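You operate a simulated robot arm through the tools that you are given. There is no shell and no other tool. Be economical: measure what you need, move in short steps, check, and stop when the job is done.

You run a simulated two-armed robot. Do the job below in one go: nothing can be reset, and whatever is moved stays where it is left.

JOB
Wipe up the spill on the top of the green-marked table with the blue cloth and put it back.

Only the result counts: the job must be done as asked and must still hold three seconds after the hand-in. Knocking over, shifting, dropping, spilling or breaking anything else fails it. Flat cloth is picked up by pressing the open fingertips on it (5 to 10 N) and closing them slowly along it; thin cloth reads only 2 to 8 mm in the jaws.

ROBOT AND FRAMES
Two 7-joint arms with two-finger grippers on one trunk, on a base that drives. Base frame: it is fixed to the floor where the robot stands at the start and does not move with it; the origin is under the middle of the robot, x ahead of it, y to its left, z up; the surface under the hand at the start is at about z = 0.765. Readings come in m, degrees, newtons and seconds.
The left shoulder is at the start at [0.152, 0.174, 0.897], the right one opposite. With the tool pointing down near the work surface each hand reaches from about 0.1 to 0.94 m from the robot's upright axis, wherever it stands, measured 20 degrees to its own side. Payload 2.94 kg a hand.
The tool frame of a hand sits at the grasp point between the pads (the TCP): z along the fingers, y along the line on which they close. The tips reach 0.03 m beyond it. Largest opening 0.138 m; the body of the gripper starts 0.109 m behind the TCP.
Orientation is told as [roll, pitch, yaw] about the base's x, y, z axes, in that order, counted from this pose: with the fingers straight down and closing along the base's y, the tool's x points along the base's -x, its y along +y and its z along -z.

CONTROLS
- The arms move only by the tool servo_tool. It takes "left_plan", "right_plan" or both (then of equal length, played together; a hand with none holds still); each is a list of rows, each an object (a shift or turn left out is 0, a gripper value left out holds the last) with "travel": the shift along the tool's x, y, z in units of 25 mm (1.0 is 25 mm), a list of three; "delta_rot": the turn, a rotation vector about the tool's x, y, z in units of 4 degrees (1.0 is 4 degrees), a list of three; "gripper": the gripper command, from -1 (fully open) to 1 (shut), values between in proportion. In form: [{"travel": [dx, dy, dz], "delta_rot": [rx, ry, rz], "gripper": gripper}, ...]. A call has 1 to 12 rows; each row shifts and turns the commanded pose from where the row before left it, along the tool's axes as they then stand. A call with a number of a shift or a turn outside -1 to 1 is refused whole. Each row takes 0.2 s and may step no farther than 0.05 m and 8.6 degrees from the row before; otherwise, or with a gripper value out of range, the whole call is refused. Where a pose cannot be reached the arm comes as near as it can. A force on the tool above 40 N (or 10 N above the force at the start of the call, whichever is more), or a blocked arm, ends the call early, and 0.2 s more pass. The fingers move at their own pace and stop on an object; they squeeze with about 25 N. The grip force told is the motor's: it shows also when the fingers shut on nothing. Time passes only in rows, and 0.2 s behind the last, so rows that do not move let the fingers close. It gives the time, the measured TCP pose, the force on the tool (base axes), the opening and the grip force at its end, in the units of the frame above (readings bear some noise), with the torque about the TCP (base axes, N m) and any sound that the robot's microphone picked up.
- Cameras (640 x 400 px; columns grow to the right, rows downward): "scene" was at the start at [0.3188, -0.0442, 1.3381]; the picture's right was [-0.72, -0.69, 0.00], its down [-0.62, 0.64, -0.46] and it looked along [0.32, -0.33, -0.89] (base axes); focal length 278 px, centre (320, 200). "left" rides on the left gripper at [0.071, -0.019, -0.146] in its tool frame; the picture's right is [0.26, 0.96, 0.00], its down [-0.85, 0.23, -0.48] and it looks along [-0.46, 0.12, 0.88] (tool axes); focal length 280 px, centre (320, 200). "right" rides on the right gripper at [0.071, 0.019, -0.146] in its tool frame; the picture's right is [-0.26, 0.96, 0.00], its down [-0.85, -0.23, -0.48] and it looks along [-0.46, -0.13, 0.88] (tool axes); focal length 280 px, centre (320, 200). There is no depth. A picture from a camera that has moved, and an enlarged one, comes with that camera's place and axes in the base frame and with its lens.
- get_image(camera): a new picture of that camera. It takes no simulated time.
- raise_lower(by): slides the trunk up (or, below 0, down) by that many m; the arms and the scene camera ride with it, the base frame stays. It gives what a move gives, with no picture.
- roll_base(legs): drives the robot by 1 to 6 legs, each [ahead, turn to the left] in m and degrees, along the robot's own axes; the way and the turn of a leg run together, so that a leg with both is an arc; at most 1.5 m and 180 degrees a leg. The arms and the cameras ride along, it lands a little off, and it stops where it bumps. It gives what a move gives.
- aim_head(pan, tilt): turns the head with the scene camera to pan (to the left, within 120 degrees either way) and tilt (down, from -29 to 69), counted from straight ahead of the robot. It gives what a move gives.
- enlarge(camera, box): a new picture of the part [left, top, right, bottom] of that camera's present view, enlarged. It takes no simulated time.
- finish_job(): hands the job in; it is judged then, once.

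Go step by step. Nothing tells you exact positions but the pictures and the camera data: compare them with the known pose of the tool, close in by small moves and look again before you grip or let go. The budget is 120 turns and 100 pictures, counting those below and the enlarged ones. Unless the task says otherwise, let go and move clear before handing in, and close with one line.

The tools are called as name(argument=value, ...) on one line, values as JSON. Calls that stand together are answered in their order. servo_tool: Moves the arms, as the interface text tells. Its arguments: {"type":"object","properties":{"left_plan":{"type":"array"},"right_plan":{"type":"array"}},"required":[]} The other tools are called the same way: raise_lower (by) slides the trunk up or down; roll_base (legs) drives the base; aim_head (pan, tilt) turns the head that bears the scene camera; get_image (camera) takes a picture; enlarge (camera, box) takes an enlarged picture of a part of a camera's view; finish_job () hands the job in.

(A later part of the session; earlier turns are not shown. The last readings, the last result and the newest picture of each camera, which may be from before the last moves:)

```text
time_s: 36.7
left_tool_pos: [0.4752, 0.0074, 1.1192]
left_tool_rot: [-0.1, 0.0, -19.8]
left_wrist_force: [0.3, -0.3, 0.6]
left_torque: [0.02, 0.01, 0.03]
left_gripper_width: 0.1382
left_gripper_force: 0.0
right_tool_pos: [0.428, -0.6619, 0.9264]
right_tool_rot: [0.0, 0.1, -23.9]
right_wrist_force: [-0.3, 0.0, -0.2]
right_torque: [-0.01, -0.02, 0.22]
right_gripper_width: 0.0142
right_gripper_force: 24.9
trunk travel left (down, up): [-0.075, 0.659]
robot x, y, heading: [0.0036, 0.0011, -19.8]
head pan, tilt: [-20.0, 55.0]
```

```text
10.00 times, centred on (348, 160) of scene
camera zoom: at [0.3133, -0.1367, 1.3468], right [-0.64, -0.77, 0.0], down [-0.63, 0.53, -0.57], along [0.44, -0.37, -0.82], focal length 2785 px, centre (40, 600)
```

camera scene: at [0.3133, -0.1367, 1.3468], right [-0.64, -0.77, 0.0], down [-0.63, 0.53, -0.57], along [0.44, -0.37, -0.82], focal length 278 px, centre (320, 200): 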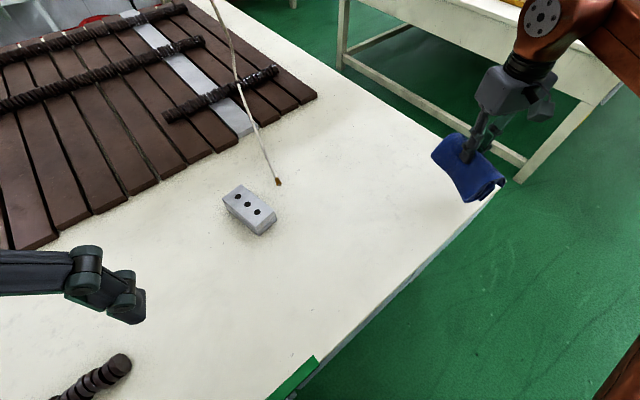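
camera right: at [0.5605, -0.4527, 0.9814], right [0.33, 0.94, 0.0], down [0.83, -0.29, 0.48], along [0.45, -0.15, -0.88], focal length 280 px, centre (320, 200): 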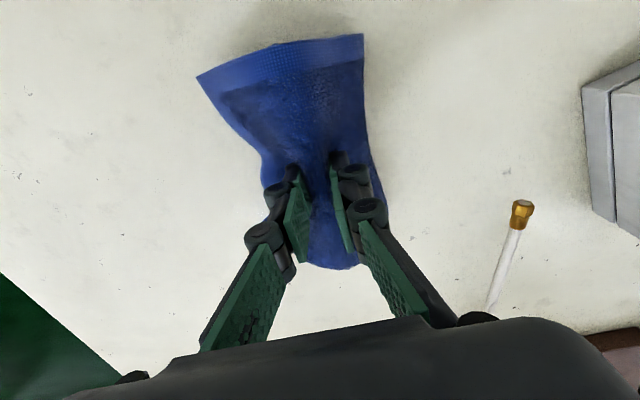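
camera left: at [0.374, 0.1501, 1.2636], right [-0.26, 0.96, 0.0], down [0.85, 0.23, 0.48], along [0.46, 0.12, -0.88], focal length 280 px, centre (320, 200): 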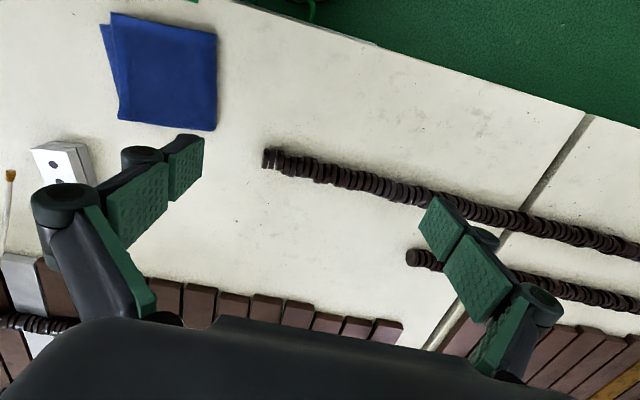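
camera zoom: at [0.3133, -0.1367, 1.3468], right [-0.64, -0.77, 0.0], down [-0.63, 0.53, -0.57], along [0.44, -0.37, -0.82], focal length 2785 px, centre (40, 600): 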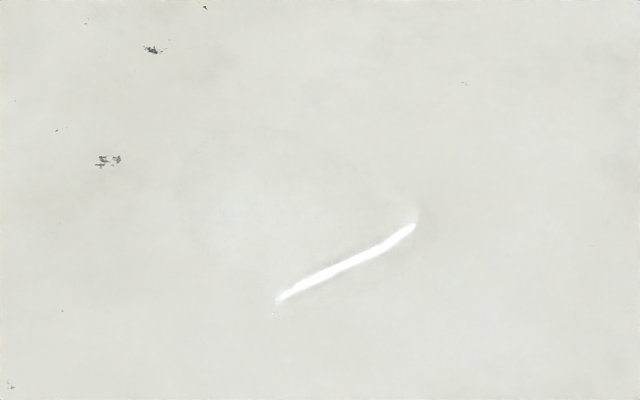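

The spill centre is confirmed at about (0.676, -0.537). I'll move the cloth over it and lower to just above the table.

servo_tool(right_plan=[{"travel": [-0.78, 0.96, 0]}, {"travel": [-0.78, 0.96, 0]}, {"travel": [-0.78, 0.96, 0]}, {"travel": [-0.78, 0.96, 0]}, {"travel": [-0.78, 0.96, 0]}, {"travel": [-0.78, 0.96, 0]}, {"travel": [-0.78, 0.96, 0]}, {"travel": [-0.78, 0.96, 0]}, {"travel": [-0.78, 0.96, 0]}, {"travel": [0, 0, 0.9]}, {"travel": [0, 0, 0.9]}, {"travel": [0, 0, 0.9]}])

servo_tool(right_plan=[{"travel": [0, 0, 0.7]}, {"travel": [0, 0, 0.5]}, {"travel": [0, 0, 0.4]}])

get_image(camera="scene")

```text
time_s: 39.3
left_tool_pos: [0.4816, 0.0044, 1.1168]
left_tool_rot: [-0.1, 0.4, -19.8]
left_wrist_force: [-0.2, -0.8, -0.3]
left_torque: [-0.01, -0.02, -0.02]
left_gripper_width: 0.1382
left_gripper_force: 0.0
right_tool_pos: [0.5686, -0.5605, 0.8528]
right_tool_rot: [0.0, 0.4, -24.0]
right_wrist_force: [-1.0, 0.6, -1.6]
right_torque: [-0.1, 0.03, -0.02]
right_gripper_width: 0.0138
right_gripper_force: 24.9
right hand out of reach, approached as far as the arm can: row 5, 6, 7, 8, 9
trunk travel left (down, up): [-0.075, 0.659]
robot x, y, heading: [0.0022, 0.0006, -20.1]
head pan, tilt: [-20.0, 55.0]
```

```text
time_s: 40.1
left_tool_pos: [0.4664, 0.0113, 1.1227]
left_tool_rot: [-0.1, -0.6, -19.9]
left_wrist_force: [-0.1, -0.2, 0.9]
left_torque: [-0.06, -0.08, -0.02]
left_gripper_width: 0.1383
left_gripper_force: 0.1
right_tool_pos: [0.5556, -0.5573, 0.8227]
right_tool_rot: [0.1, -0.5, -23.9]
right_wrist_force: [-0.1, -0.7, 1.2]
right_torque: [-0.07, 0.0, -0.04]
right_gripper_width: 0.0136
right_gripper_force: 25.6
trunk travel left (down, up): [-0.075, 0.659]
robot x, y, heading: [-0.0006, 0.0004, -19.9]
head pan, tilt: [-20.0, 55.0]
```

```text
66 pictures are left
camera scene: at [0.3103, -0.1352, 1.3477], right [-0.64, -0.77, 0.0], down [-0.63, 0.52, -0.57], along [0.44, -0.37, -0.82], focal length 278 px, centre (320, 200)
```

scene: 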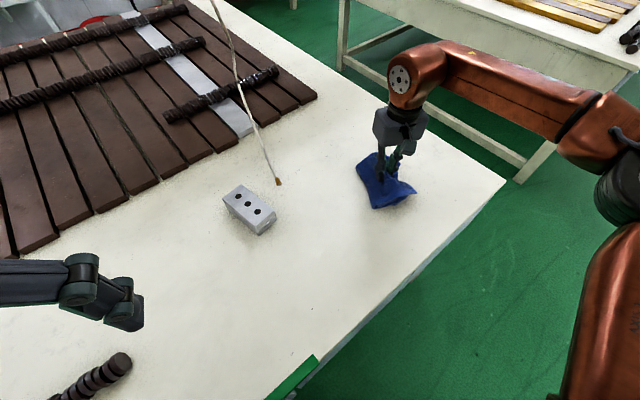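

It still stopped short at the higher z. I'll lift slightly and try extending at low height, where the reach should be larger.

servo_tool(right_plan=[{"travel": [0, 0, -0.9]}, {"travel": [-0.6, 0.3, -0.2]}, {"travel": [-0.6, 0.3, 0]}, {"travel": [-0.6, 0.3, 0]}])

```text
time_s: 41.1
left_tool_pos: [0.4728, 0.0081, 1.1202]
left_tool_rot: [-0.1, -0.1, -19.8]
left_wrist_force: [-0.4, 0.0, 0.9]
left_torque: [-0.01, -0.06, 0.03]
left_gripper_width: 0.1378
left_gripper_force: 0.0
right_tool_pos: [0.5777, -0.5584, 0.8458]
right_tool_rot: [0.0, -0.2, -24.1]
right_wrist_force: [-0.5, 0.5, 0.4]
right_torque: [-0.08, 0.02, 0.0]
right_gripper_width: 0.0137
right_gripper_force: 25.2
right hand out of reach, approached as far as the arm can: row 3, 4
trunk travel left (down, up): [-0.075, 0.659]
robot x, y, heading: [-0.0018, 0.0001, -19.8]
head pan, tilt: [-20.0, 55.0]
```

The limit is at r ≈ 0.80 with the shoulder below the wrist. I'll raise the trunk 0.15 m to gain horizontal reach.

raise_lower(by=0.15)

servo_tool(right_plan=[{"travel": [-0.8, 0.4, 0.3]}, {"travel": [-0.8, 0.4, 0.3]}, {"travel": [-0.8, 0.4, 0.3]}])

```text
time_s: 42.8
left_tool_pos: [0.4771, 0.0082, 1.267]
left_tool_rot: [-0.1, 0.0, -19.9]
left_wrist_force: [0.6, -0.3, -0.2]
left_torque: [0.0, 0.07, -0.01]
left_gripper_width: 0.1381
left_gripper_force: 0.0
right_tool_pos: [0.5214, -0.5377, 1.1043]
right_tool_rot: [0.7, -10.3, -23.9]
right_wrist_force: [-0.1, -0.1, -0.8]
right_torque: [-0.09, 0.14, 0.02]
right_gripper_width: 0.0139
right_gripper_force: 24.4
trunk travel left (down, up): [-0.225, 0.509]
robot x, y, heading: [-0.0033, -0.0021, -19.8]
head pan, tilt: [-20.0, 55.0]
```

```text
time_s: 43.6
left_tool_pos: [0.4748, 0.0076, 1.2681]
left_tool_rot: [-0.1, -0.1, -19.9]
left_wrist_force: [0.1, 0.6, 0.2]
left_torque: [0.01, -0.02, 0.01]
left_gripper_width: 0.1382
left_gripper_force: 0.0
right_tool_pos: [0.5206, -0.538, 1.1049]
right_tool_rot: [0.6, -10.5, -24.0]
right_wrist_force: [0.3, 0.3, -0.1]
right_torque: [-0.08, 0.07, -0.02]
right_gripper_width: 0.0139
right_gripper_force: 25.0
right hand out of reach, approached as far as the arm can: row 1, 2, 3
trunk travel left (down, up): [-0.225, 0.509]
robot x, y, heading: [0.0027, -0.0008, -19.8]
head pan, tilt: [-20.0, 55.0]
```

Raising the trunk moved the hand oddly: it's up 0.26 m and pitched 10°. I'll look before anything else.

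get_image(camera="scene")

get_image(camera="right")

```text
65 pictures are left
camera scene: at [0.1788, -0.0876, 1.5161], right [-0.64, -0.77, 0.0], down [-0.63, 0.53, -0.57], along [0.44, -0.37, -0.82], focal length 278 px, centre (320, 200)
```

scene: 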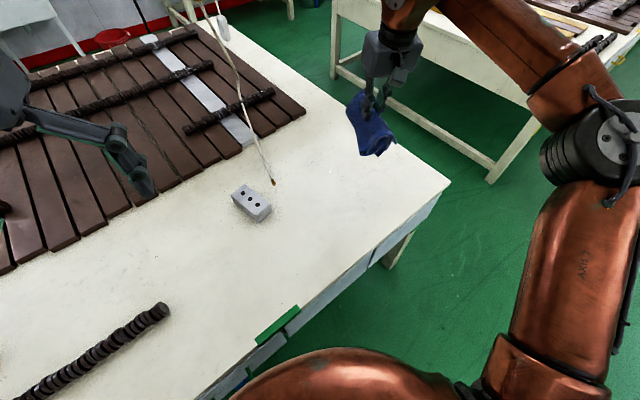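

```text
64 pictures are left
camera right: at [0.4404, -0.4833, 1.2359], right [0.63, 0.78, 0.06], down [0.59, -0.52, 0.62], along [0.51, -0.35, -0.78], focal length 280 px, centre (320, 200)
```

right: 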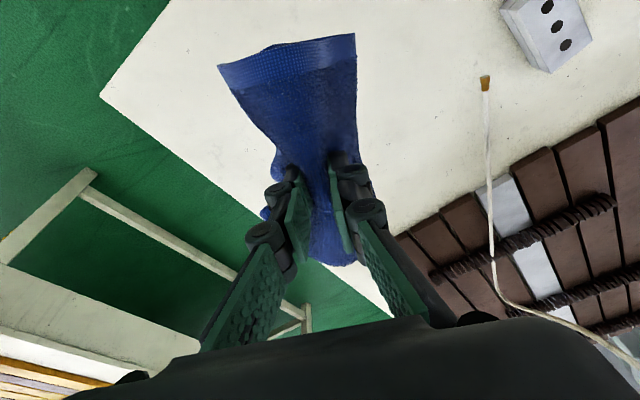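

The trunk leans back as it rises: the head moved back 14 cm, so reach shrank. I'll lower it back by 0.15.

raise_lower(by=-0.15)

aim_head(pan=-20, tilt=60)

get_image(camera="scene")

```text
time_s: 45.4
left_tool_pos: [0.4743, 0.0077, 1.1192]
left_tool_rot: [-0.1, -0.1, -19.9]
left_wrist_force: [0.2, 0.3, 0.1]
left_torque: [-0.01, -0.02, 0.01]
left_gripper_width: 0.1378
left_gripper_force: 0.1
right_tool_pos: [0.5194, -0.5367, 0.9579]
right_tool_rot: [0.8, -10.5, -24.1]
right_wrist_force: [-0.2, 0.2, -0.7]
right_torque: [-0.08, 0.03, -0.04]
right_gripper_width: 0.0139
right_gripper_force: 25.1
trunk travel left (down, up): [-0.075, 0.659]
robot x, y, heading: [-0.0023, -0.0014, -19.9]
head pan, tilt: [-20.0, 55.0]
```

```text
time_s: 46.0
left_tool_pos: [0.4758, 0.0074, 1.1174]
left_tool_rot: [-0.1, 0.0, -19.8]
left_wrist_force: [-0.1, -0.7, -0.5]
left_torque: [-0.01, 0.0, -0.01]
left_gripper_width: 0.138
left_gripper_force: 0.0
right_tool_pos: [0.5206, -0.5366, 0.9551]
right_tool_rot: [0.7, -10.4, -24.0]
right_wrist_force: [-0.3, 0.7, -1.1]
right_torque: [-0.05, 0.06, -0.05]
right_gripper_width: 0.0137
right_gripper_force: 25.4
trunk travel left (down, up): [-0.075, 0.659]
robot x, y, heading: [-0.005, 0.003, -20.1]
head pan, tilt: [-20.0, 60.0]
```

```text
63 pictures are left
camera scene: at [0.3093, -0.1329, 1.3408], right [-0.64, -0.77, 0.0], down [-0.66, 0.56, -0.5], along [0.38, -0.32, -0.87], focal length 278 px, centre (320, 200)
```

scene: 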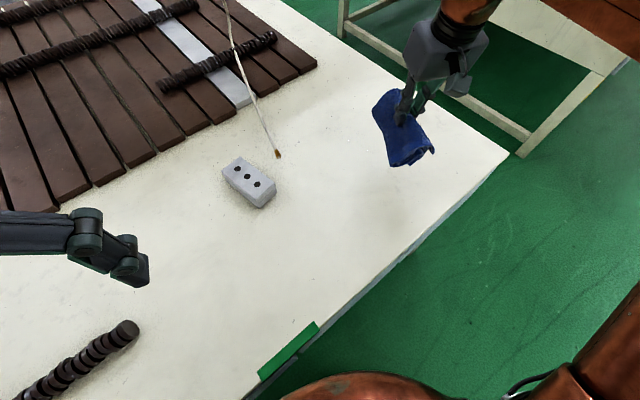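

The edge of the table is x ≈ 0.356. The elbow is strongly bent, so this is a joint limit and not true reach. I'll fix the pitch, change the tool yaw to 0 and test extending.

servo_tool(right_plan=[{"delta_rot": [0, 0.9, 0]}, {"delta_rot": [0, 0.9, 0]}, {"delta_rot": [0, 0.8, 0]}, {"delta_rot": [0, 0, -1]}, {"delta_rot": [0, 0, -1]}, {"delta_rot": [0, 0, -1]}, {"delta_rot": [0, 0, -1]}, {"delta_rot": [0, 0, -1]}, {"delta_rot": [0, 0, -1]}, {"travel": [-0.8, 0, 0.8]}, {"travel": [-0.8, 0, 0.8]}, {"travel": [-0.8, 0, 0.8]}])

servo_tool(right_plan=[{"travel": [-0.8, 0, 0.5]}, {"travel": [-0.8, 0, 0]}, {"travel": [-0.8, 0, 0]}])

```text
time_s: 48.6
left_tool_pos: [0.4752, 0.0082, 1.1183]
left_tool_rot: [0.0, -0.1, -19.9]
left_wrist_force: [0.1, -0.8, -0.8]
left_torque: [0.0, 0.04, -0.01]
left_gripper_width: 0.1382
left_gripper_force: 0.0
right_tool_pos: [0.5632, -0.4999, 0.8815]
right_tool_rot: [0.7, -0.5, -0.1]
right_wrist_force: [-0.3, -0.6, -0.4]
right_torque: [-0.02, 0.0, -0.22]
right_gripper_width: 0.0128
right_gripper_force: 25.5
right hand out of reach, approached as far as the arm can: row 7, 8, 9, 10, 11, 12
trunk travel left (down, up): [-0.075, 0.659]
robot x, y, heading: [0.0, -0.0023, -20.0]
head pan, tilt: [-20.0, 60.0]
```

```text
time_s: 49.5
left_tool_pos: [0.475, 0.0076, 1.118]
left_tool_rot: [-0.2, -0.1, -19.9]
left_wrist_force: [-0.6, -0.1, -0.7]
left_torque: [-0.01, -0.03, 0.0]
left_gripper_width: 0.1379
left_gripper_force: 0.0
right_tool_pos: [0.5714, -0.4925, 0.8621]
right_tool_rot: [0.7, -0.6, 0.1]
right_wrist_force: [0.5, -0.4, 0.5]
right_torque: [-0.04, -0.05, -0.21]
right_gripper_width: 0.013
right_gripper_force: 25.0
right hand out of reach, approached as far as the arm can: row 1, 2, 3
trunk travel left (down, up): [-0.075, 0.659]
robot x, y, heading: [-0.0024, -0.0002, -19.8]
head pan, tilt: [-20.0, 60.0]
```

Positive yaw is worse, so I'll try turning the tool the other way to about -50°.

servo_tool(right_plan=[{"delta_rot": [0, 0, 1]}, {"delta_rot": [0, 0, 1]}, {"delta_rot": [0, 0, 1]}, {"delta_rot": [0, 0, 1]}, {"delta_rot": [0, 0, 1]}, {"delta_rot": [0, 0, 1]}, {"delta_rot": [0, 0, 1]}, {"delta_rot": [0, 0, 1]}, {"delta_rot": [0, 0, 1]}, {"delta_rot": [0, 0, 1]}, {"delta_rot": [0, 0, 1]}, {"delta_rot": [0, 0, 1]}])

servo_tool(right_plan=[{"travel": [-0.6, 0.6, 0]}, {"travel": [-0.6, 0.6, 0]}, {"travel": [-0.6, 0.6, 0]}, {"travel": [-0.6, 0.6, 0]}])

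get_image(camera="scene")

```text
time_s: 52.0
left_tool_pos: [0.4764, 0.0074, 1.118]
left_tool_rot: [-0.1, 0.1, -19.8]
left_wrist_force: [0.1, -0.3, -0.6]
left_torque: [-0.02, 0.01, -0.01]
left_gripper_width: 0.1382
left_gripper_force: 0.0
right_tool_pos: [0.5721, -0.4928, 0.861]
right_tool_rot: [0.6, 0.3, -47.9]
right_wrist_force: [0.4, 0.3, -0.1]
right_torque: [0.02, 0.0, 0.21]
right_gripper_width: 0.0125
right_gripper_force: 24.8
trunk travel left (down, up): [-0.075, 0.659]
robot x, y, heading: [0.001, 0.0004, -19.7]
head pan, tilt: [-20.0, 60.0]
```

```text
time_s: 53.0
left_tool_pos: [0.4756, 0.0068, 1.1191]
left_tool_rot: [-0.1, 0.1, -19.7]
left_wrist_force: [-1.0, 0.4, 0.3]
left_torque: [0.0, 0.03, -0.02]
left_gripper_width: 0.1381
left_gripper_force: 0.1
right_tool_pos: [0.5719, -0.4935, 0.8608]
right_tool_rot: [0.8, 0.3, -47.9]
right_wrist_force: [0.1, 0.5, -0.5]
right_torque: [0.02, 0.02, 0.21]
right_gripper_width: 0.0125
right_gripper_force: 24.8
right hand out of reach, approached as far as the arm can: row 1, 2, 3, 4
trunk travel left (down, up): [-0.075, 0.659]
robot x, y, heading: [0.0002, 0.0013, -19.9]
head pan, tilt: [-20.0, 60.0]
```

```text
62 pictures are left
camera scene: at [0.3093, -0.1328, 1.3408], right [-0.64, -0.77, 0.0], down [-0.67, 0.56, -0.5], along [0.38, -0.32, -0.87], focal length 278 px, centre (320, 200)
```

scene: 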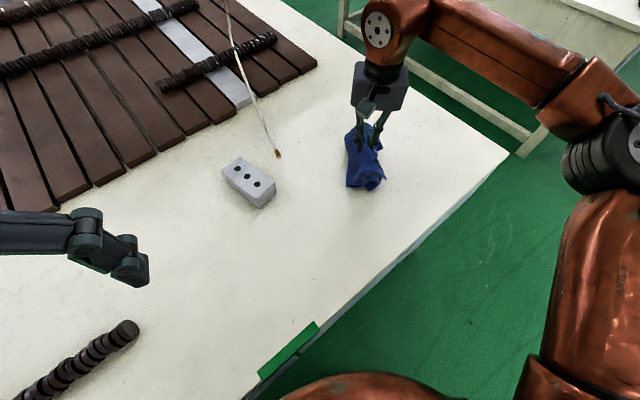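

The arm is jammed by joint limits in this posture, so repositioning the base is better. I'll look down and behind to see the clearances.

aim_head(pan=-120, tilt=45)

get_image(camera="scene")

aim_head(pan=120, tilt=45)

get_image(camera="scene")

aim_head(pan=10, tilt=69)

get_image(camera="scene")

```text
time_s: 54.8
left_tool_pos: [0.4766, 0.0067, 1.1183]
left_tool_rot: [-0.1, 0.0, -19.8]
left_wrist_force: [0.1, 0.5, -0.8]
left_torque: [0.02, 0.01, 0.03]
left_gripper_width: 0.1382
left_gripper_force: 0.0
right_tool_pos: [0.5713, -0.4928, 0.862]
right_tool_rot: [0.7, 0.4, -47.9]
right_wrist_force: [-0.1, 0.9, 0.0]
right_torque: [0.0, 0.0, 0.16]
right_gripper_width: 0.0128
right_gripper_force: 24.9
trunk travel left (down, up): [-0.075, 0.659]
robot x, y, heading: [-0.0039, 0.0002, -19.8]
head pan, tilt: [-120.0, 45.0]
```

```text
61 pictures are left
camera scene: at [0.196, -0.1426, 1.3603], right [-0.65, 0.76, 0.0], down [0.54, 0.46, -0.71], along [-0.54, -0.46, -0.71], focal length 278 px, centre (320, 200)
```

scene: 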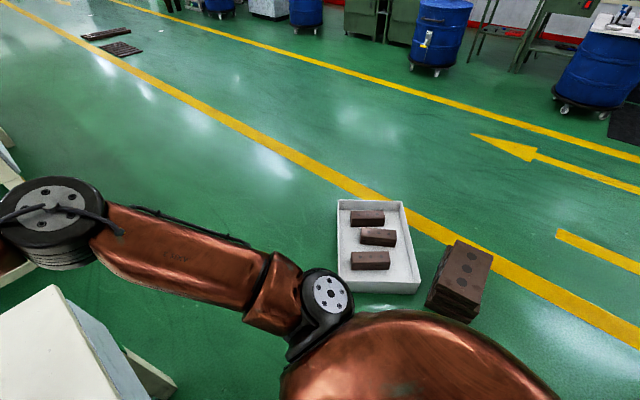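

```text
time_s: 58.2
left_tool_pos: [0.4762, 0.008, 1.118]
left_tool_rot: [-0.1, 0.0, -19.8]
left_wrist_force: [-0.5, -0.2, 0.4]
left_torque: [0.01, -0.01, 0.01]
left_gripper_width: 0.1377
left_gripper_force: 0.1
right_tool_pos: [0.5715, -0.4919, 0.8611]
right_tool_rot: [0.7, 0.3, -47.9]
right_wrist_force: [-0.2, -0.4, 0.1]
right_torque: [-0.01, 0.01, 0.18]
right_gripper_width: 0.0127
right_gripper_force: 24.9
trunk travel left (down, up): [-0.075, 0.659]
robot x, y, heading: [0.001, 0.0023, -19.8]
head pan, tilt: [120.0, 45.0]
```

```text
60 pictures are left
camera scene: at [0.2438, -0.01, 1.3603], right [0.98, 0.18, 0.0], down [0.12, -0.7, -0.71], along [-0.12, 0.7, -0.71], focal length 278 px, centre (320, 200)
```

scene: 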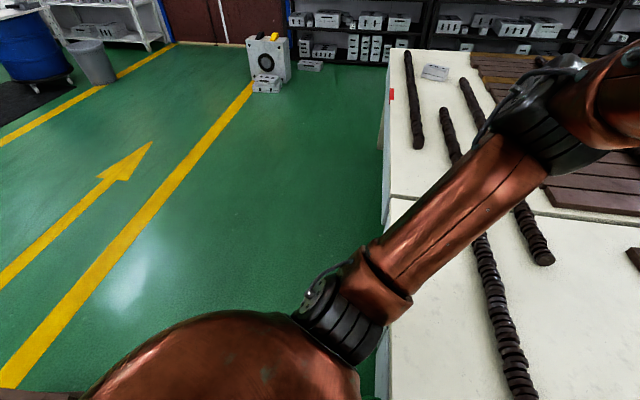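

```text
time_s: 60.1
left_tool_pos: [0.4755, 0.0076, 1.1197]
left_tool_rot: [-0.1, 0.0, -19.9]
left_wrist_force: [-1.1, 0.2, -0.6]
left_torque: [-0.03, 0.0, -0.02]
left_gripper_width: 0.138
left_gripper_force: 0.1
right_tool_pos: [0.5721, -0.4917, 0.8602]
right_tool_rot: [0.7, 0.3, -47.9]
right_wrist_force: [0.9, -0.1, 0.0]
right_torque: [0.01, 0.05, 0.2]
right_gripper_width: 0.0127
right_gripper_force: 25.2
trunk travel left (down, up): [-0.075, 0.659]
robot x, y, heading: [-0.0004, -0.0001, -19.9]
head pan, tilt: [10.0, 68.8]
```

```text
59 pictures are left
camera scene: at [0.3132, -0.0996, 1.3314], right [-0.17, -0.99, 0.0], down [-0.92, 0.16, -0.36], along [0.36, -0.06, -0.93], focal length 278 px, centre (320, 200)
```

scene: 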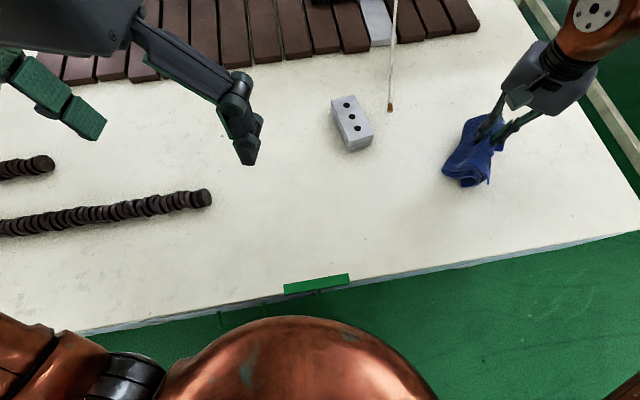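

Behind the robot are a tray and brick stack at about x < -0.45, and the left elbow mustn't sweep through the cord, so I'll shift right by a small zig-zag. First I'll retract and raise the right hand.

servo_tool(right_plan=[{"travel": [0, 0, -0.8]}, {"travel": [0, 0, -0.8]}, {"travel": [0.5, 0, -0.6], "delta_rot": [0, 0, -1]}, {"travel": [0.6, 0, -0.6], "delta_rot": [0, 0, -1]}, {"travel": [0.6, 0, -0.6], "delta_rot": [0, 0, -1]}, {"travel": [0.7, 0.1, -0.6], "delta_rot": [0, 0, -1]}, {"travel": [0.7, 0.1, 0], "delta_rot": [0, 0, -1]}, {"travel": [0.7, 0.2, 0], "delta_rot": [0, 0, -1]}, {"travel": [0.7, 0.2, 0], "delta_rot": [0, 0, -1]}, {"travel": [0.7, 0.2, 0]}, {"travel": [0.7, 0.2, 0]}])

```text
time_s: 62.5
left_tool_pos: [0.4757, 0.0066, 1.1187]
left_tool_rot: [-0.2, 0.0, -19.8]
left_wrist_force: [-0.5, -0.2, 0.4]
left_torque: [-0.02, 0.01, 0.01]
left_gripper_width: 0.1381
left_gripper_force: 0.0
right_tool_pos: [0.4536, -0.4057, 0.9537]
right_tool_rot: [0.7, 0.0, -19.9]
right_wrist_force: [-0.8, -0.2, 0.0]
right_torque: [0.04, -0.03, -0.18]
right_gripper_width: 0.0124
right_gripper_force: 25.0
right hand out of reach, approached as far as the arm can: row 1, 2
trunk travel left (down, up): [-0.075, 0.659]
robot x, y, heading: [-0.0001, 0.0015, -19.9]
head pan, tilt: [10.0, 68.8]
```

The hand is retracted to (0.45, -0.41, 0.95). I'll start the zig-zag: turn to +35° and reverse 0.25 m.

roll_base(legs=[[0, 55], [-0.25, 0]])

roll_base(legs=[[0, -80]])

get_image(camera="scene")

```text
time_s: 66.3
left_tool_pos: [0.081, 0.2804, 1.0965]
left_tool_rot: [1.6, 3.8, 38.6]
left_wrist_force: [1.2, 0.9, -0.7]
left_torque: [-0.11, 0.18, 0.02]
left_gripper_width: 0.138
left_gripper_force: 0.0
right_tool_pos: [0.4032, 0.0043, 0.9906]
right_tool_rot: [1.1, -7.2, 34.9]
right_wrist_force: [2.6, 2.2, -3.0]
right_torque: [-0.22, 0.25, -0.18]
right_gripper_width: 0.0124
right_gripper_force: 25.2
trunk travel left (down, up): [-0.075, 0.659]
robot x, y, heading: [-0.1218, -0.0841, 35.3]
head pan, tilt: [10.0, 68.8]
stopped in leg 2: the robot was blocked; the commanded pose is now the measured one
```

```text
time_s: 70.2
left_tool_pos: [0.2691, -0.2202, 1.0991]
left_tool_rot: [0.9, 2.4, -41.9]
left_wrist_force: [-0.8, -0.4, -0.7]
left_torque: [0.0, 0.0, 0.02]
left_gripper_width: 0.1381
left_gripper_force: 0.0
right_tool_pos: [0.0602, -0.5864, 0.9915]
right_tool_rot: [1.2, -7.2, -45.0]
right_wrist_force: [-0.1, 0.2, -0.2]
right_torque: [0.0, -0.04, 0.2]
right_gripper_width: 0.012
right_gripper_force: 25.2
trunk travel left (down, up): [-0.075, 0.659]
robot x, y, heading: [-0.1199, -0.0865, -44.6]
head pan, tilt: [10.0, 68.8]
```

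```text
58 pictures are left
camera scene: at [0.1217, -0.3061, 1.3314], right [-0.57, -0.82, 0.0], down [-0.77, 0.53, -0.36], along [0.3, -0.2, -0.93], focal length 278 px, centre (320, 200)
```

scene: 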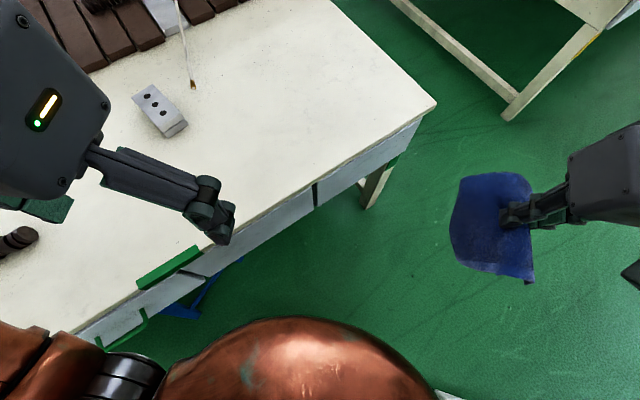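

The reverse was blocked after 15 cm. I'll check behind for what was touched.

aim_head(pan=-110, tilt=50)

get_image(camera="scene")

aim_head(pan=120, tilt=60)

get_image(camera="scene")

```text
time_s: 72.2
left_tool_pos: [0.2692, -0.2182, 1.0985]
left_tool_rot: [0.9, 2.4, -41.7]
left_wrist_force: [0.3, 0.5, 0.0]
left_torque: [-0.04, -0.01, -0.03]
left_gripper_width: 0.1381
left_gripper_force: 0.0
right_tool_pos: [0.0602, -0.5867, 0.9913]
right_tool_rot: [1.2, -7.2, -44.9]
right_wrist_force: [0.0, -0.1, -1.1]
right_torque: [-0.02, -0.01, 0.24]
right_gripper_width: 0.0121
right_gripper_force: 25.5
trunk travel left (down, up): [-0.075, 0.659]
robot x, y, heading: [-0.1201, -0.0866, -44.2]
head pan, tilt: [-110.0, 50.0]
```

```text
57 pictures are left
camera scene: at [0.0063, -0.3074, 1.3534], right [-0.43, 0.9, 0.0], down [0.69, 0.33, -0.64], along [-0.58, -0.28, -0.77], focal length 278 px, centre (320, 200)
```

scene: 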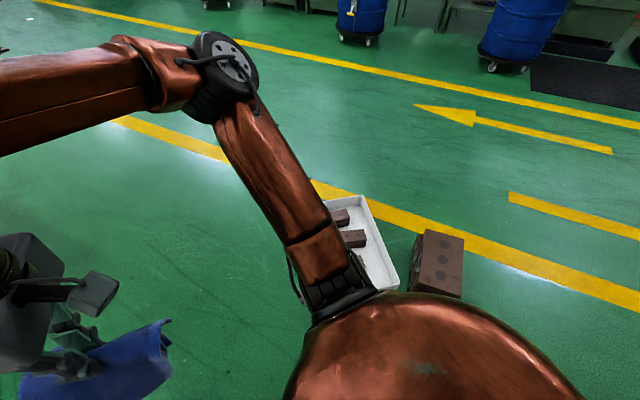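

```text
time_s: 75.4
left_tool_pos: [0.27, -0.2197, 1.1001]
left_tool_rot: [0.8, 2.4, -41.8]
left_wrist_force: [0.6, 0.0, -0.1]
left_torque: [0.01, 0.03, 0.0]
left_gripper_width: 0.1377
left_gripper_force: 0.1
right_tool_pos: [0.0603, -0.5868, 0.9913]
right_tool_rot: [1.1, -7.2, -45.0]
right_wrist_force: [0.0, -0.1, 0.4]
right_torque: [-0.05, 0.02, 0.19]
right_gripper_width: 0.0122
right_gripper_force: 24.9
trunk travel left (down, up): [-0.075, 0.659]
robot x, y, heading: [-0.1224, -0.086, -44.6]
head pan, tilt: [120.0, 60.0]
```

```text
56 pictures are left
camera scene: at [0.0925, -0.2097, 1.3408], right [0.97, -0.25, 0.0], down [-0.22, -0.84, -0.5], along [0.13, 0.48, -0.87], focal length 278 px, centre (320, 200)
```

scene: 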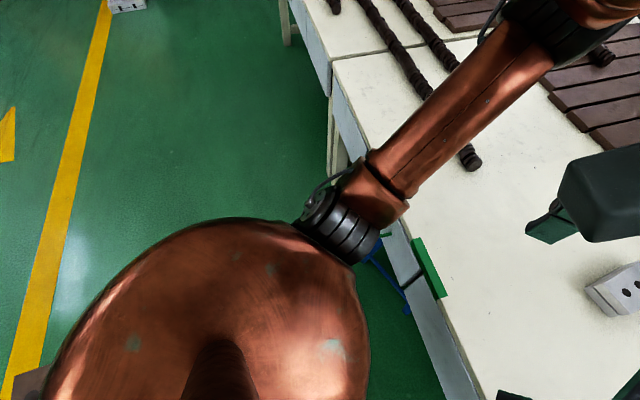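

aim_head(pan=-120, tilt=45)

enlarge(camera="scene", box=[300, 120, 620, 320])

```text
time_s: 78.8
left_tool_pos: [0.2696, -0.2198, 1.1001]
left_tool_rot: [0.9, 2.4, -41.9]
left_wrist_force: [0.8, 0.6, -1.0]
left_torque: [0.0, 0.03, -0.03]
left_gripper_width: 0.1381
left_gripper_force: 0.1
right_tool_pos: [0.0605, -0.585, 0.9918]
right_tool_rot: [1.1, -7.2, -45.0]
right_wrist_force: [-0.3, -0.8, -0.6]
right_torque: [-0.06, 0.04, 0.18]
right_gripper_width: 0.0121
right_gripper_force: 25.3
trunk travel left (down, up): [-0.075, 0.659]
robot x, y, heading: [-0.121, -0.0837, -44.6]
head pan, tilt: [-120.0, 45.0]
```

```text
2.00 times, centred on (460, 220) of scene
camera zoom: at [-0.0025, -0.296, 1.3603], right [-0.27, 0.96, 0.0], down [0.68, 0.19, -0.71], along [-0.68, -0.19, -0.71], focal length 557 px, centre (40, 160)
```

zoom: 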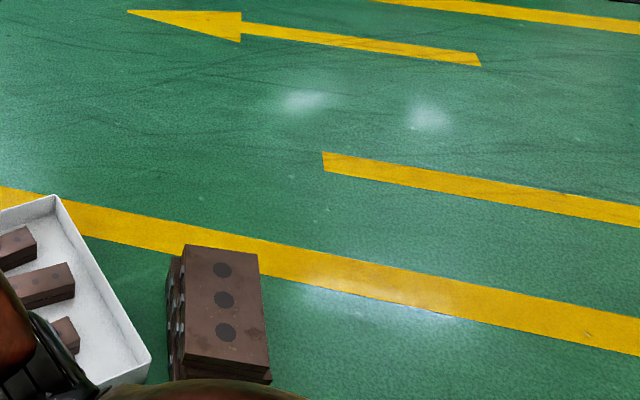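

The tray and stack match their earlier positions, so nothing moved. To see the base and what it bumped, I'll tilt the left wrist camera back toward the robot.

servo_tool(left_plan=[{"delta_rot": [0, 1, 0], "travel": [-0.5, 0, 0]}, {"delta_rot": [0, 1, 0], "travel": [-0.5, 0, 0]}, {"delta_rot": [0, 1, 0], "travel": [-0.5, 0, 0]}, {"delta_rot": [0, 1, 0]}, {"delta_rot": [0, 1, 0]}, {"delta_rot": [0, 1, 0]}, {"delta_rot": [0, 1, 0]}, {"delta_rot": [0, 1, 0]}, {"delta_rot": [0, 1, 0]}, {"delta_rot": [0, 1, 0]}, {"delta_rot": [0, 1, 0]}, {"delta_rot": [0, 1, 0]}])

get_image(camera="left")

get_image(camera="right")

```text
time_s: 81.4
left_tool_pos: [0.2988, -0.3287, 0.933]
left_tool_rot: [1.2, 50.4, -40.7]
left_wrist_force: [-0.6, -0.6, 0.1]
left_torque: [0.02, 0.05, 0.03]
left_gripper_width: 0.1381
left_gripper_force: 0.1
left hand out of reach, approached as far as the arm can: row 2, 3, 4, 5, 6, 7, 8, 9, 10, 11, 12
right_tool_pos: [0.0612, -0.5878, 0.9908]
right_tool_rot: [1.1, -7.1, -44.9]
right_wrist_force: [0.0, -0.5, -0.9]
right_torque: [-0.06, 0.06, 0.12]
right_gripper_width: 0.012
right_gripper_force: 25.1
trunk travel left (down, up): [-0.075, 0.659]
robot x, y, heading: [-0.1179, -0.0833, -44.4]
head pan, tilt: [-120.0, 45.0]
```

```text
54 pictures are left
camera left: at [0.3352, -0.389, 1.0811], right [0.51, 0.83, 0.21], down [0.84, -0.43, -0.35], along [-0.2, 0.36, -0.91], focal length 280 px, centre (320, 200)
```

left: 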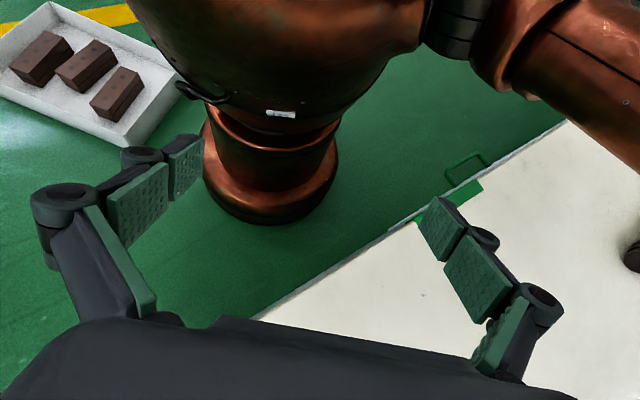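

```text
53 pictures are left
camera right: at [0.0118, -0.5148, 1.1267], right [0.86, 0.5, 0.05], down [0.39, -0.72, 0.57], along [0.32, -0.47, -0.82], focal length 280 px, centre (320, 200)
```

right: 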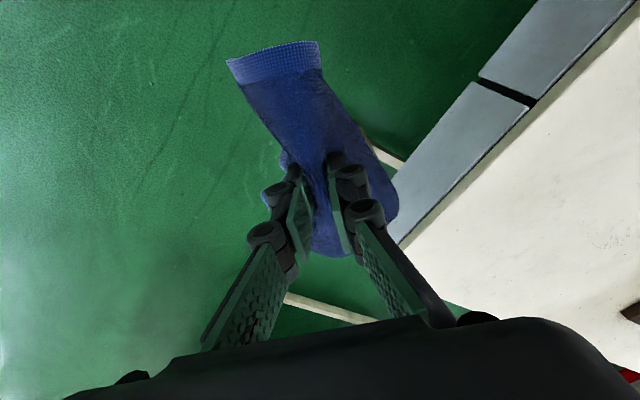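

The base is a round foot with about 0.22 m radius, and nothing near it is disturbed. I'll restore the left wrist, fix the right tool's pitch, then drive forward 0.2 m along -45°.

servo_tool(left_plan=[{"delta_rot": [0, -1, 0], "travel": [0, 0, -0.5]}, {"delta_rot": [0, -1, 0], "travel": [0, 0, -0.5]}, {"delta_rot": [0, -1, 0], "travel": [0, 0, -0.5]}, {"delta_rot": [0, -1, 0], "travel": [0, 0, -0.5]}, {"delta_rot": [0, -1, 0], "travel": [0, 0, -0.5]}, {"delta_rot": [0, -1, 0], "travel": [0, 0, -0.5]}, {"delta_rot": [0, -1, 0], "travel": [0, 0, -0.5]}, {"delta_rot": [0, -1, 0], "travel": [0, 0, -0.5]}, {"delta_rot": [0, -1, 0], "travel": [0, 0, -0.5]}, {"delta_rot": [0, -1, 0], "travel": [0, 0, -0.5]}, {"delta_rot": [0, -1, 0], "travel": [0, 0, -0.5]}, {"delta_rot": [0, -1, 0], "travel": [0, 0, -0.5]}], right_plan=[{"delta_rot": [0, 0.6, 0]}, {"delta_rot": [0, 0.6, 0]}, {"delta_rot": [0, 0.6, 0]}, {}, {}, {}, {}, {}, {}, {}, {}, {}])

roll_base(legs=[[0.2, 0]])

```text
time_s: 84.0
left_tool_pos: [0.3475, -0.375, 1.0637]
left_tool_rot: [0.7, 2.2, -41.7]
left_wrist_force: [-0.1, 0.6, 0.9]
left_torque: [0.01, -0.05, -0.01]
left_gripper_width: 0.138
left_gripper_force: 0.1
right_tool_pos: [0.0601, -0.5873, 0.9917]
right_tool_rot: [1.0, 0.0, -44.8]
right_wrist_force: [-0.4, 0.3, -1.4]
right_torque: [-0.08, 0.06, 0.17]
right_gripper_width: 0.0119
right_gripper_force: 25.2
trunk travel left (down, up): [-0.075, 0.659]
robot x, y, heading: [-0.1182, -0.0885, -44.5]
head pan, tilt: [-120.0, 45.0]
```

```text
time_s: 86.2
left_tool_pos: [0.3823, -0.3754, 1.0874]
left_tool_rot: [1.1, -9.2, -41.5]
left_wrist_force: [-0.6, -1.4, -1.4]
left_torque: [0.15, 0.1, 0.02]
left_gripper_width: 0.1378
left_gripper_force: 0.1
right_tool_pos: [0.058, -0.6351, 1.0032]
right_tool_rot: [-1.6, -9.0, -39.0]
right_wrist_force: [0.9, -0.3, -1.8]
right_torque: [0.09, 0.08, -0.14]
right_gripper_width: 0.0121
right_gripper_force: 24.7
trunk travel left (down, up): [-0.075, 0.659]
robot x, y, heading: [0.0246, -0.2257, -44.5]
head pan, tilt: [-120.0, 45.0]
stopped in leg 1: the robot was blocked; the commanded pose is now the measured one
```

The base did arrive at (0.025, -0.226); only the arms lagged, so nothing was really hit. I'll turn to about -8° and look.

roll_base(legs=[[0, 37]])

aim_head(pan=-15, tilt=58)

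get_image(camera="scene")

```text
time_s: 86.9
left_tool_pos: [0.3676, -0.357, 1.0895]
left_tool_rot: [1.6, -7.7, -40.4]
left_wrist_force: [0.0, -0.4, -0.6]
left_torque: [-0.09, -0.08, 0.04]
left_gripper_width: 0.1376
left_gripper_force: 0.0
right_tool_pos: [0.0547, -0.6194, 1.0112]
right_tool_rot: [-0.5, -10.7, -41.7]
right_wrist_force: [-2.0, 0.6, 0.1]
right_torque: [-0.16, -0.1, -0.04]
right_gripper_width: 0.0123
right_gripper_force: 24.3
trunk travel left (down, up): [-0.075, 0.659]
robot x, y, heading: [0.0185, -0.2238, -44.2]
head pan, tilt: [-120.0, 45.0]
stopped in leg 1: the robot was blocked; the commanded pose is now the measured one
```

```text
time_s: 88.8
left_tool_pos: [0.3356, -0.3292, 1.1016]
left_tool_rot: [0.8, -12.4, -41.1]
left_wrist_force: [-0.3, -0.2, -0.5]
left_torque: [0.03, 0.03, -0.02]
left_gripper_width: 0.1381
left_gripper_force: 0.2
right_tool_pos: [0.0322, -0.598, 1.0157]
right_tool_rot: [-0.5, -12.4, -41.4]
right_wrist_force: [-0.7, 0.0, -0.2]
right_torque: [-0.04, 0.05, -0.04]
right_gripper_width: 0.0123
right_gripper_force: 25.2
trunk travel left (down, up): [-0.075, 0.659]
robot x, y, heading: [0.025, -0.2262, -44.2]
head pan, tilt: [-15.0, 58.0]
```

```text
52 pictures are left
camera scene: at [0.2548, -0.4722, 1.3431], right [-0.86, -0.51, 0.0], down [-0.43, 0.73, -0.53], along [0.27, -0.45, -0.85], focal length 278 px, centre (320, 200)
```

scene: 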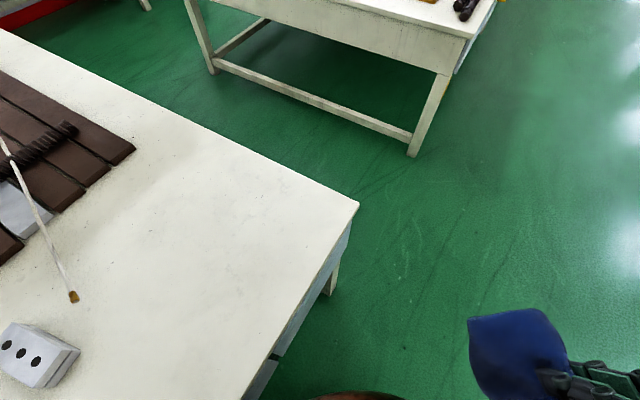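

The turn is blocked now, so something really touches. I'll look at the body near the table edge.

aim_head(pan=60, tilt=69)

get_image(camera="scene")

get_image(camera="left")

get_image(camera="right")

```text
time_s: 90.2
left_tool_pos: [0.333, -0.3261, 1.1033]
left_tool_rot: [0.6, -13.0, -41.5]
left_wrist_force: [0.2, 0.1, -0.5]
left_torque: [-0.01, 0.0, 0.01]
left_gripper_width: 0.1375
left_gripper_force: 0.1
right_tool_pos: [0.0331, -0.5978, 1.0166]
right_tool_rot: [-0.5, -12.5, -41.4]
right_wrist_force: [-0.2, 0.1, 0.0]
right_torque: [-0.03, 0.07, 0.01]
right_gripper_width: 0.0124
right_gripper_force: 25.2
trunk travel left (down, up): [-0.075, 0.659]
robot x, y, heading: [0.0195, -0.2263, -44.2]
head pan, tilt: [60.0, 68.8]
```

```text
51 pictures are left
camera scene: at [0.279, -0.4134, 1.3348], right [-0.01, -1.0, 0.0], down [-0.91, 0.01, -0.41], along [0.41, -0.01, -0.91], focal length 278 px, centre (320, 200)
```

scene: 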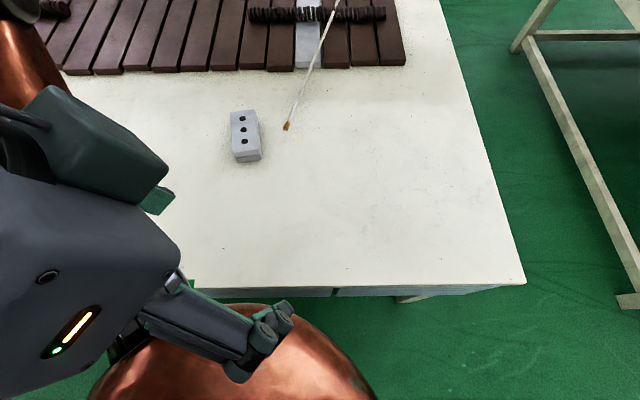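

```text
50 pictures are left
camera left: at [0.2438, -0.2749, 1.2287], right [0.45, 0.89, -0.05], down [0.69, -0.31, 0.66], along [0.57, -0.33, -0.75], focal length 280 px, centre (320, 200)
```

left: 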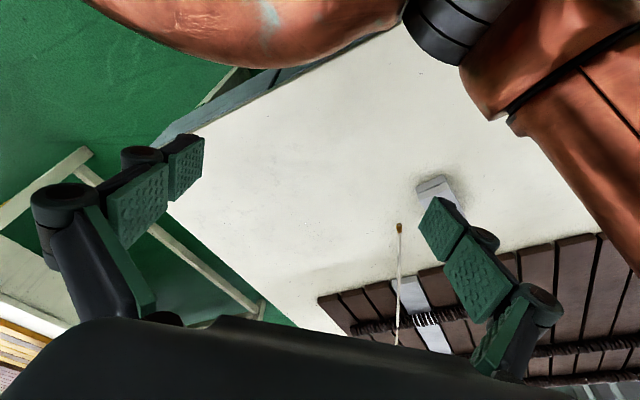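

```text
49 pictures are left
camera right: at [-0.0283, -0.5165, 1.1423], right [0.83, 0.55, 0.05], down [0.39, -0.65, 0.65], along [0.39, -0.52, -0.76], focal length 280 px, centre (320, 200)
```

right: 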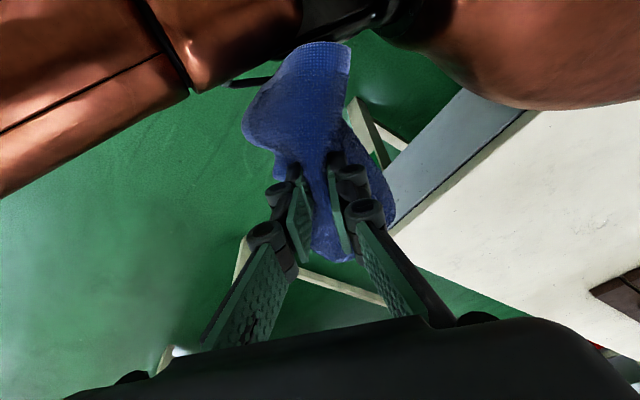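

The chest and left shoulder are very near the table edge. I'll back off 8 cm, then turn.

roll_base(legs=[[-0.08, 0]])

roll_base(legs=[[0, 20]])

```text
time_s: 91.3
left_tool_pos: [0.2729, -0.2671, 1.1043]
left_tool_rot: [0.4, -13.1, -41.5]
left_wrist_force: [0.0, 0.9, 0.8]
left_torque: [-0.12, -0.13, -0.06]
left_gripper_width: 0.1378
left_gripper_force: 0.1
right_tool_pos: [-0.0277, -0.5387, 1.0168]
right_tool_rot: [-0.6, -12.8, -41.5]
right_wrist_force: [-1.5, 0.2, -0.9]
right_torque: [-0.15, -0.07, -0.04]
right_gripper_width: 0.0122
right_gripper_force: 25.3
trunk travel left (down, up): [-0.075, 0.659]
robot x, y, heading: [-0.0366, -0.169, -44.3]
head pan, tilt: [60.0, 68.8]
```

```text
time_s: 92.8
left_tool_pos: [0.2858, -0.1559, 1.1035]
left_tool_rot: [-0.1, -13.9, -22.6]
left_wrist_force: [-0.9, -0.2, 0.0]
left_torque: [-0.02, -0.08, 0.01]
left_gripper_width: 0.1376
left_gripper_force: 0.0
right_tool_pos: [0.0987, -0.5142, 1.0161]
right_tool_rot: [-0.5, -12.6, -21.6]
right_wrist_force: [0.8, -0.3, -0.3]
right_torque: [0.0, 0.08, -0.21]
right_gripper_width: 0.0121
right_gripper_force: 25.0
trunk travel left (down, up): [-0.075, 0.659]
robot x, y, heading: [-0.0374, -0.1701, -24.0]
head pan, tilt: [60.0, 68.8]
```

That worked; the contact was most likely the left shoulder at the edge. I'll keep x ≤ 0, turn to -90°, drive 0.2 m along the table, and turn back to 0.

roll_base(legs=[[0, -66], [0.2, 0]])

roll_base(legs=[[0, 90]])

aim_head(pan=-10, tilt=60)

get_image(camera="scene")

```text
time_s: 97.3
left_tool_pos: [0.1027, -0.6617, 1.1051]
left_tool_rot: [-0.1, -14.1, -89.3]
left_wrist_force: [0.7, -0.7, -0.3]
left_torque: [0.05, 0.02, -0.01]
left_gripper_width: 0.1382
left_gripper_force: 0.0
right_tool_pos: [-0.3018, -0.6321, 1.0153]
right_tool_rot: [-0.4, -12.6, -88.1]
right_wrist_force: [0.3, -0.3, -0.3]
right_torque: [0.03, 0.04, 0.17]
right_gripper_width: 0.0119
right_gripper_force: 25.3
trunk travel left (down, up): [-0.075, 0.659]
robot x, y, heading: [-0.0398, -0.3696, -90.7]
head pan, tilt: [60.0, 68.8]
```

```text
time_s: 101.5
left_tool_pos: [0.2484, -0.2278, 1.1067]
left_tool_rot: [-0.5, -14.3, 0.6]
left_wrist_force: [-0.6, 0.0, 0.5]
left_torque: [0.0, -0.04, 0.02]
left_gripper_width: 0.138
left_gripper_force: 0.1
right_tool_pos: [0.2232, -0.6318, 1.0154]
right_tool_rot: [-0.4, -12.6, 2.2]
right_wrist_force: [0.7, 0.2, -0.5]
right_torque: [0.06, -0.02, -0.15]
right_gripper_width: 0.0112
right_gripper_force: 24.8
trunk travel left (down, up): [-0.075, 0.659]
robot x, y, heading: [-0.0369, -0.3685, -0.7]
head pan, tilt: [60.0, 68.8]
```

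```text
time_s: 102.9
left_tool_pos: [0.25, -0.2292, 1.1054]
left_tool_rot: [-0.4, -14.2, 0.6]
left_wrist_force: [0.0, 1.0, -0.5]
left_torque: [0.01, -0.02, 0.01]
left_gripper_width: 0.1377
left_gripper_force: 0.1
right_tool_pos: [0.2239, -0.6334, 1.017]
right_tool_rot: [-0.6, -12.6, 2.1]
right_wrist_force: [-0.6, -0.6, 0.9]
right_torque: [0.02, 0.02, -0.17]
right_gripper_width: 0.0111
right_gripper_force: 25.1
trunk travel left (down, up): [-0.075, 0.659]
robot x, y, heading: [-0.0356, -0.3717, -0.8]
head pan, tilt: [-10.0, 60.0]
```

```text
48 pictures are left
camera scene: at [0.3008, -0.383, 1.3408], right [-0.18, -0.98, 0.0], down [-0.85, 0.16, -0.5], along [0.49, -0.09, -0.87], focal length 278 px, centre (320, 200)
```

scene: 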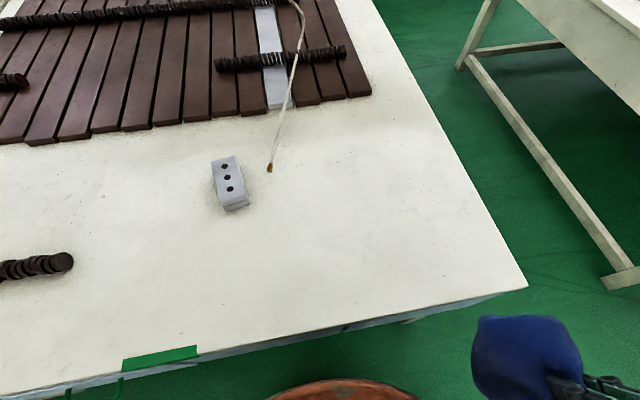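

The robot stands at (-0.036, -0.37) and everything is where it was. I'll check the spill again from here while straightening the right tool.

enlarge(camera="scene", box=[304, 148, 400, 208])

servo_tool(right_plan=[{"delta_rot": [0, 1, 0], "travel": [-0.5, 0.5, 0]}, {"delta_rot": [0, 1, 0], "travel": [-0.5, 0.5, 0]}, {"delta_rot": [0, 1, 0], "travel": [-0.7, 0.5, 0]}, {"travel": [-0.8, 0.5, 0]}, {"travel": [-0.8, 0.5, 0]}, {"travel": [-0.8, 0.5, 0]}, {"travel": [-0.8, 0.3, 0]}, {"travel": [-0.8, 0, 0]}, {"travel": [-0.8, 0, 0]}, {"travel": [-0.8, 0, 0]}])

```text
6.67 times, centred on (352, 178) of scene
camera zoom: at [0.3008, -0.383, 1.3408], right [-0.18, -0.98, 0.0], down [-0.85, 0.16, -0.5], along [0.49, -0.09, -0.87], focal length 1857 px, centre (107, 347)
```

zoom: 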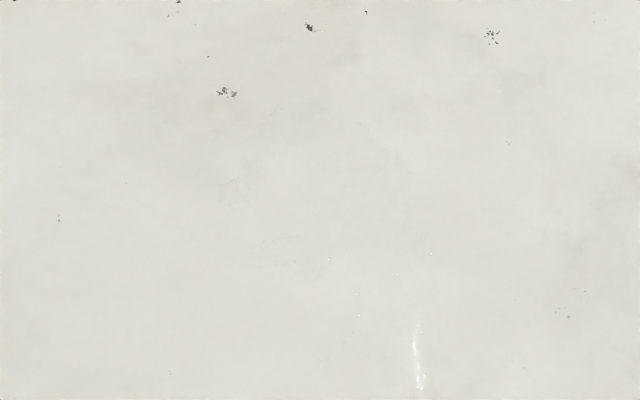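

```text
time_s: 105.1
left_tool_pos: [0.2507, -0.2294, 1.1058]
left_tool_rot: [-0.5, -14.1, 0.6]
left_wrist_force: [-0.2, -0.1, 1.2]
left_torque: [0.0, 0.02, -0.01]
left_gripper_width: 0.1379
left_gripper_force: 0.1
right_tool_pos: [0.403, -0.5442, 1.0227]
right_tool_rot: [-0.5, -0.6, 2.0]
right_wrist_force: [0.8, 0.3, -0.3]
right_torque: [0.01, -0.02, -0.12]
right_gripper_width: 0.011
right_gripper_force: 25.1
trunk travel left (down, up): [-0.075, 0.659]
robot x, y, heading: [-0.0419, -0.3711, -0.4]
head pan, tilt: [-10.0, 60.0]
```

enlarge(camera="scene", box=[312, 160, 408, 220])

get_image(camera="right")

```text
6.67 times, centred on (360, 190) of scene
camera zoom: at [0.3013, -0.3828, 1.3406], right [-0.18, -0.98, 0.0], down [-0.85, 0.16, -0.5], along [0.49, -0.09, -0.87], focal length 1857 px, centre (53, 267)
```

zoom: 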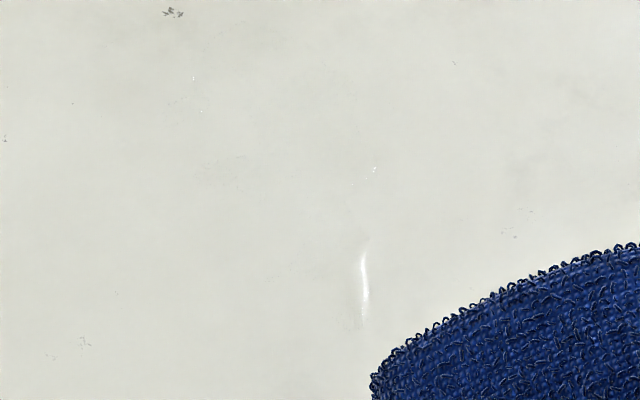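

```text
45 pictures are left
camera right: at [0.3311, -0.5269, 1.1669], right [0.23, 0.97, -0.01], down [0.85, -0.2, 0.49], along [0.47, -0.12, -0.87], focal length 280 px, centre (320, 200)
```

right: 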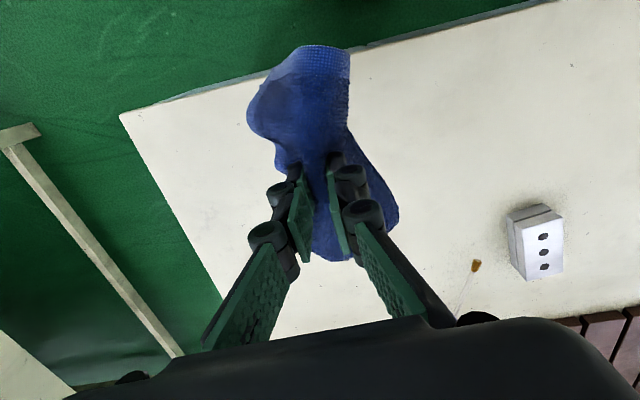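

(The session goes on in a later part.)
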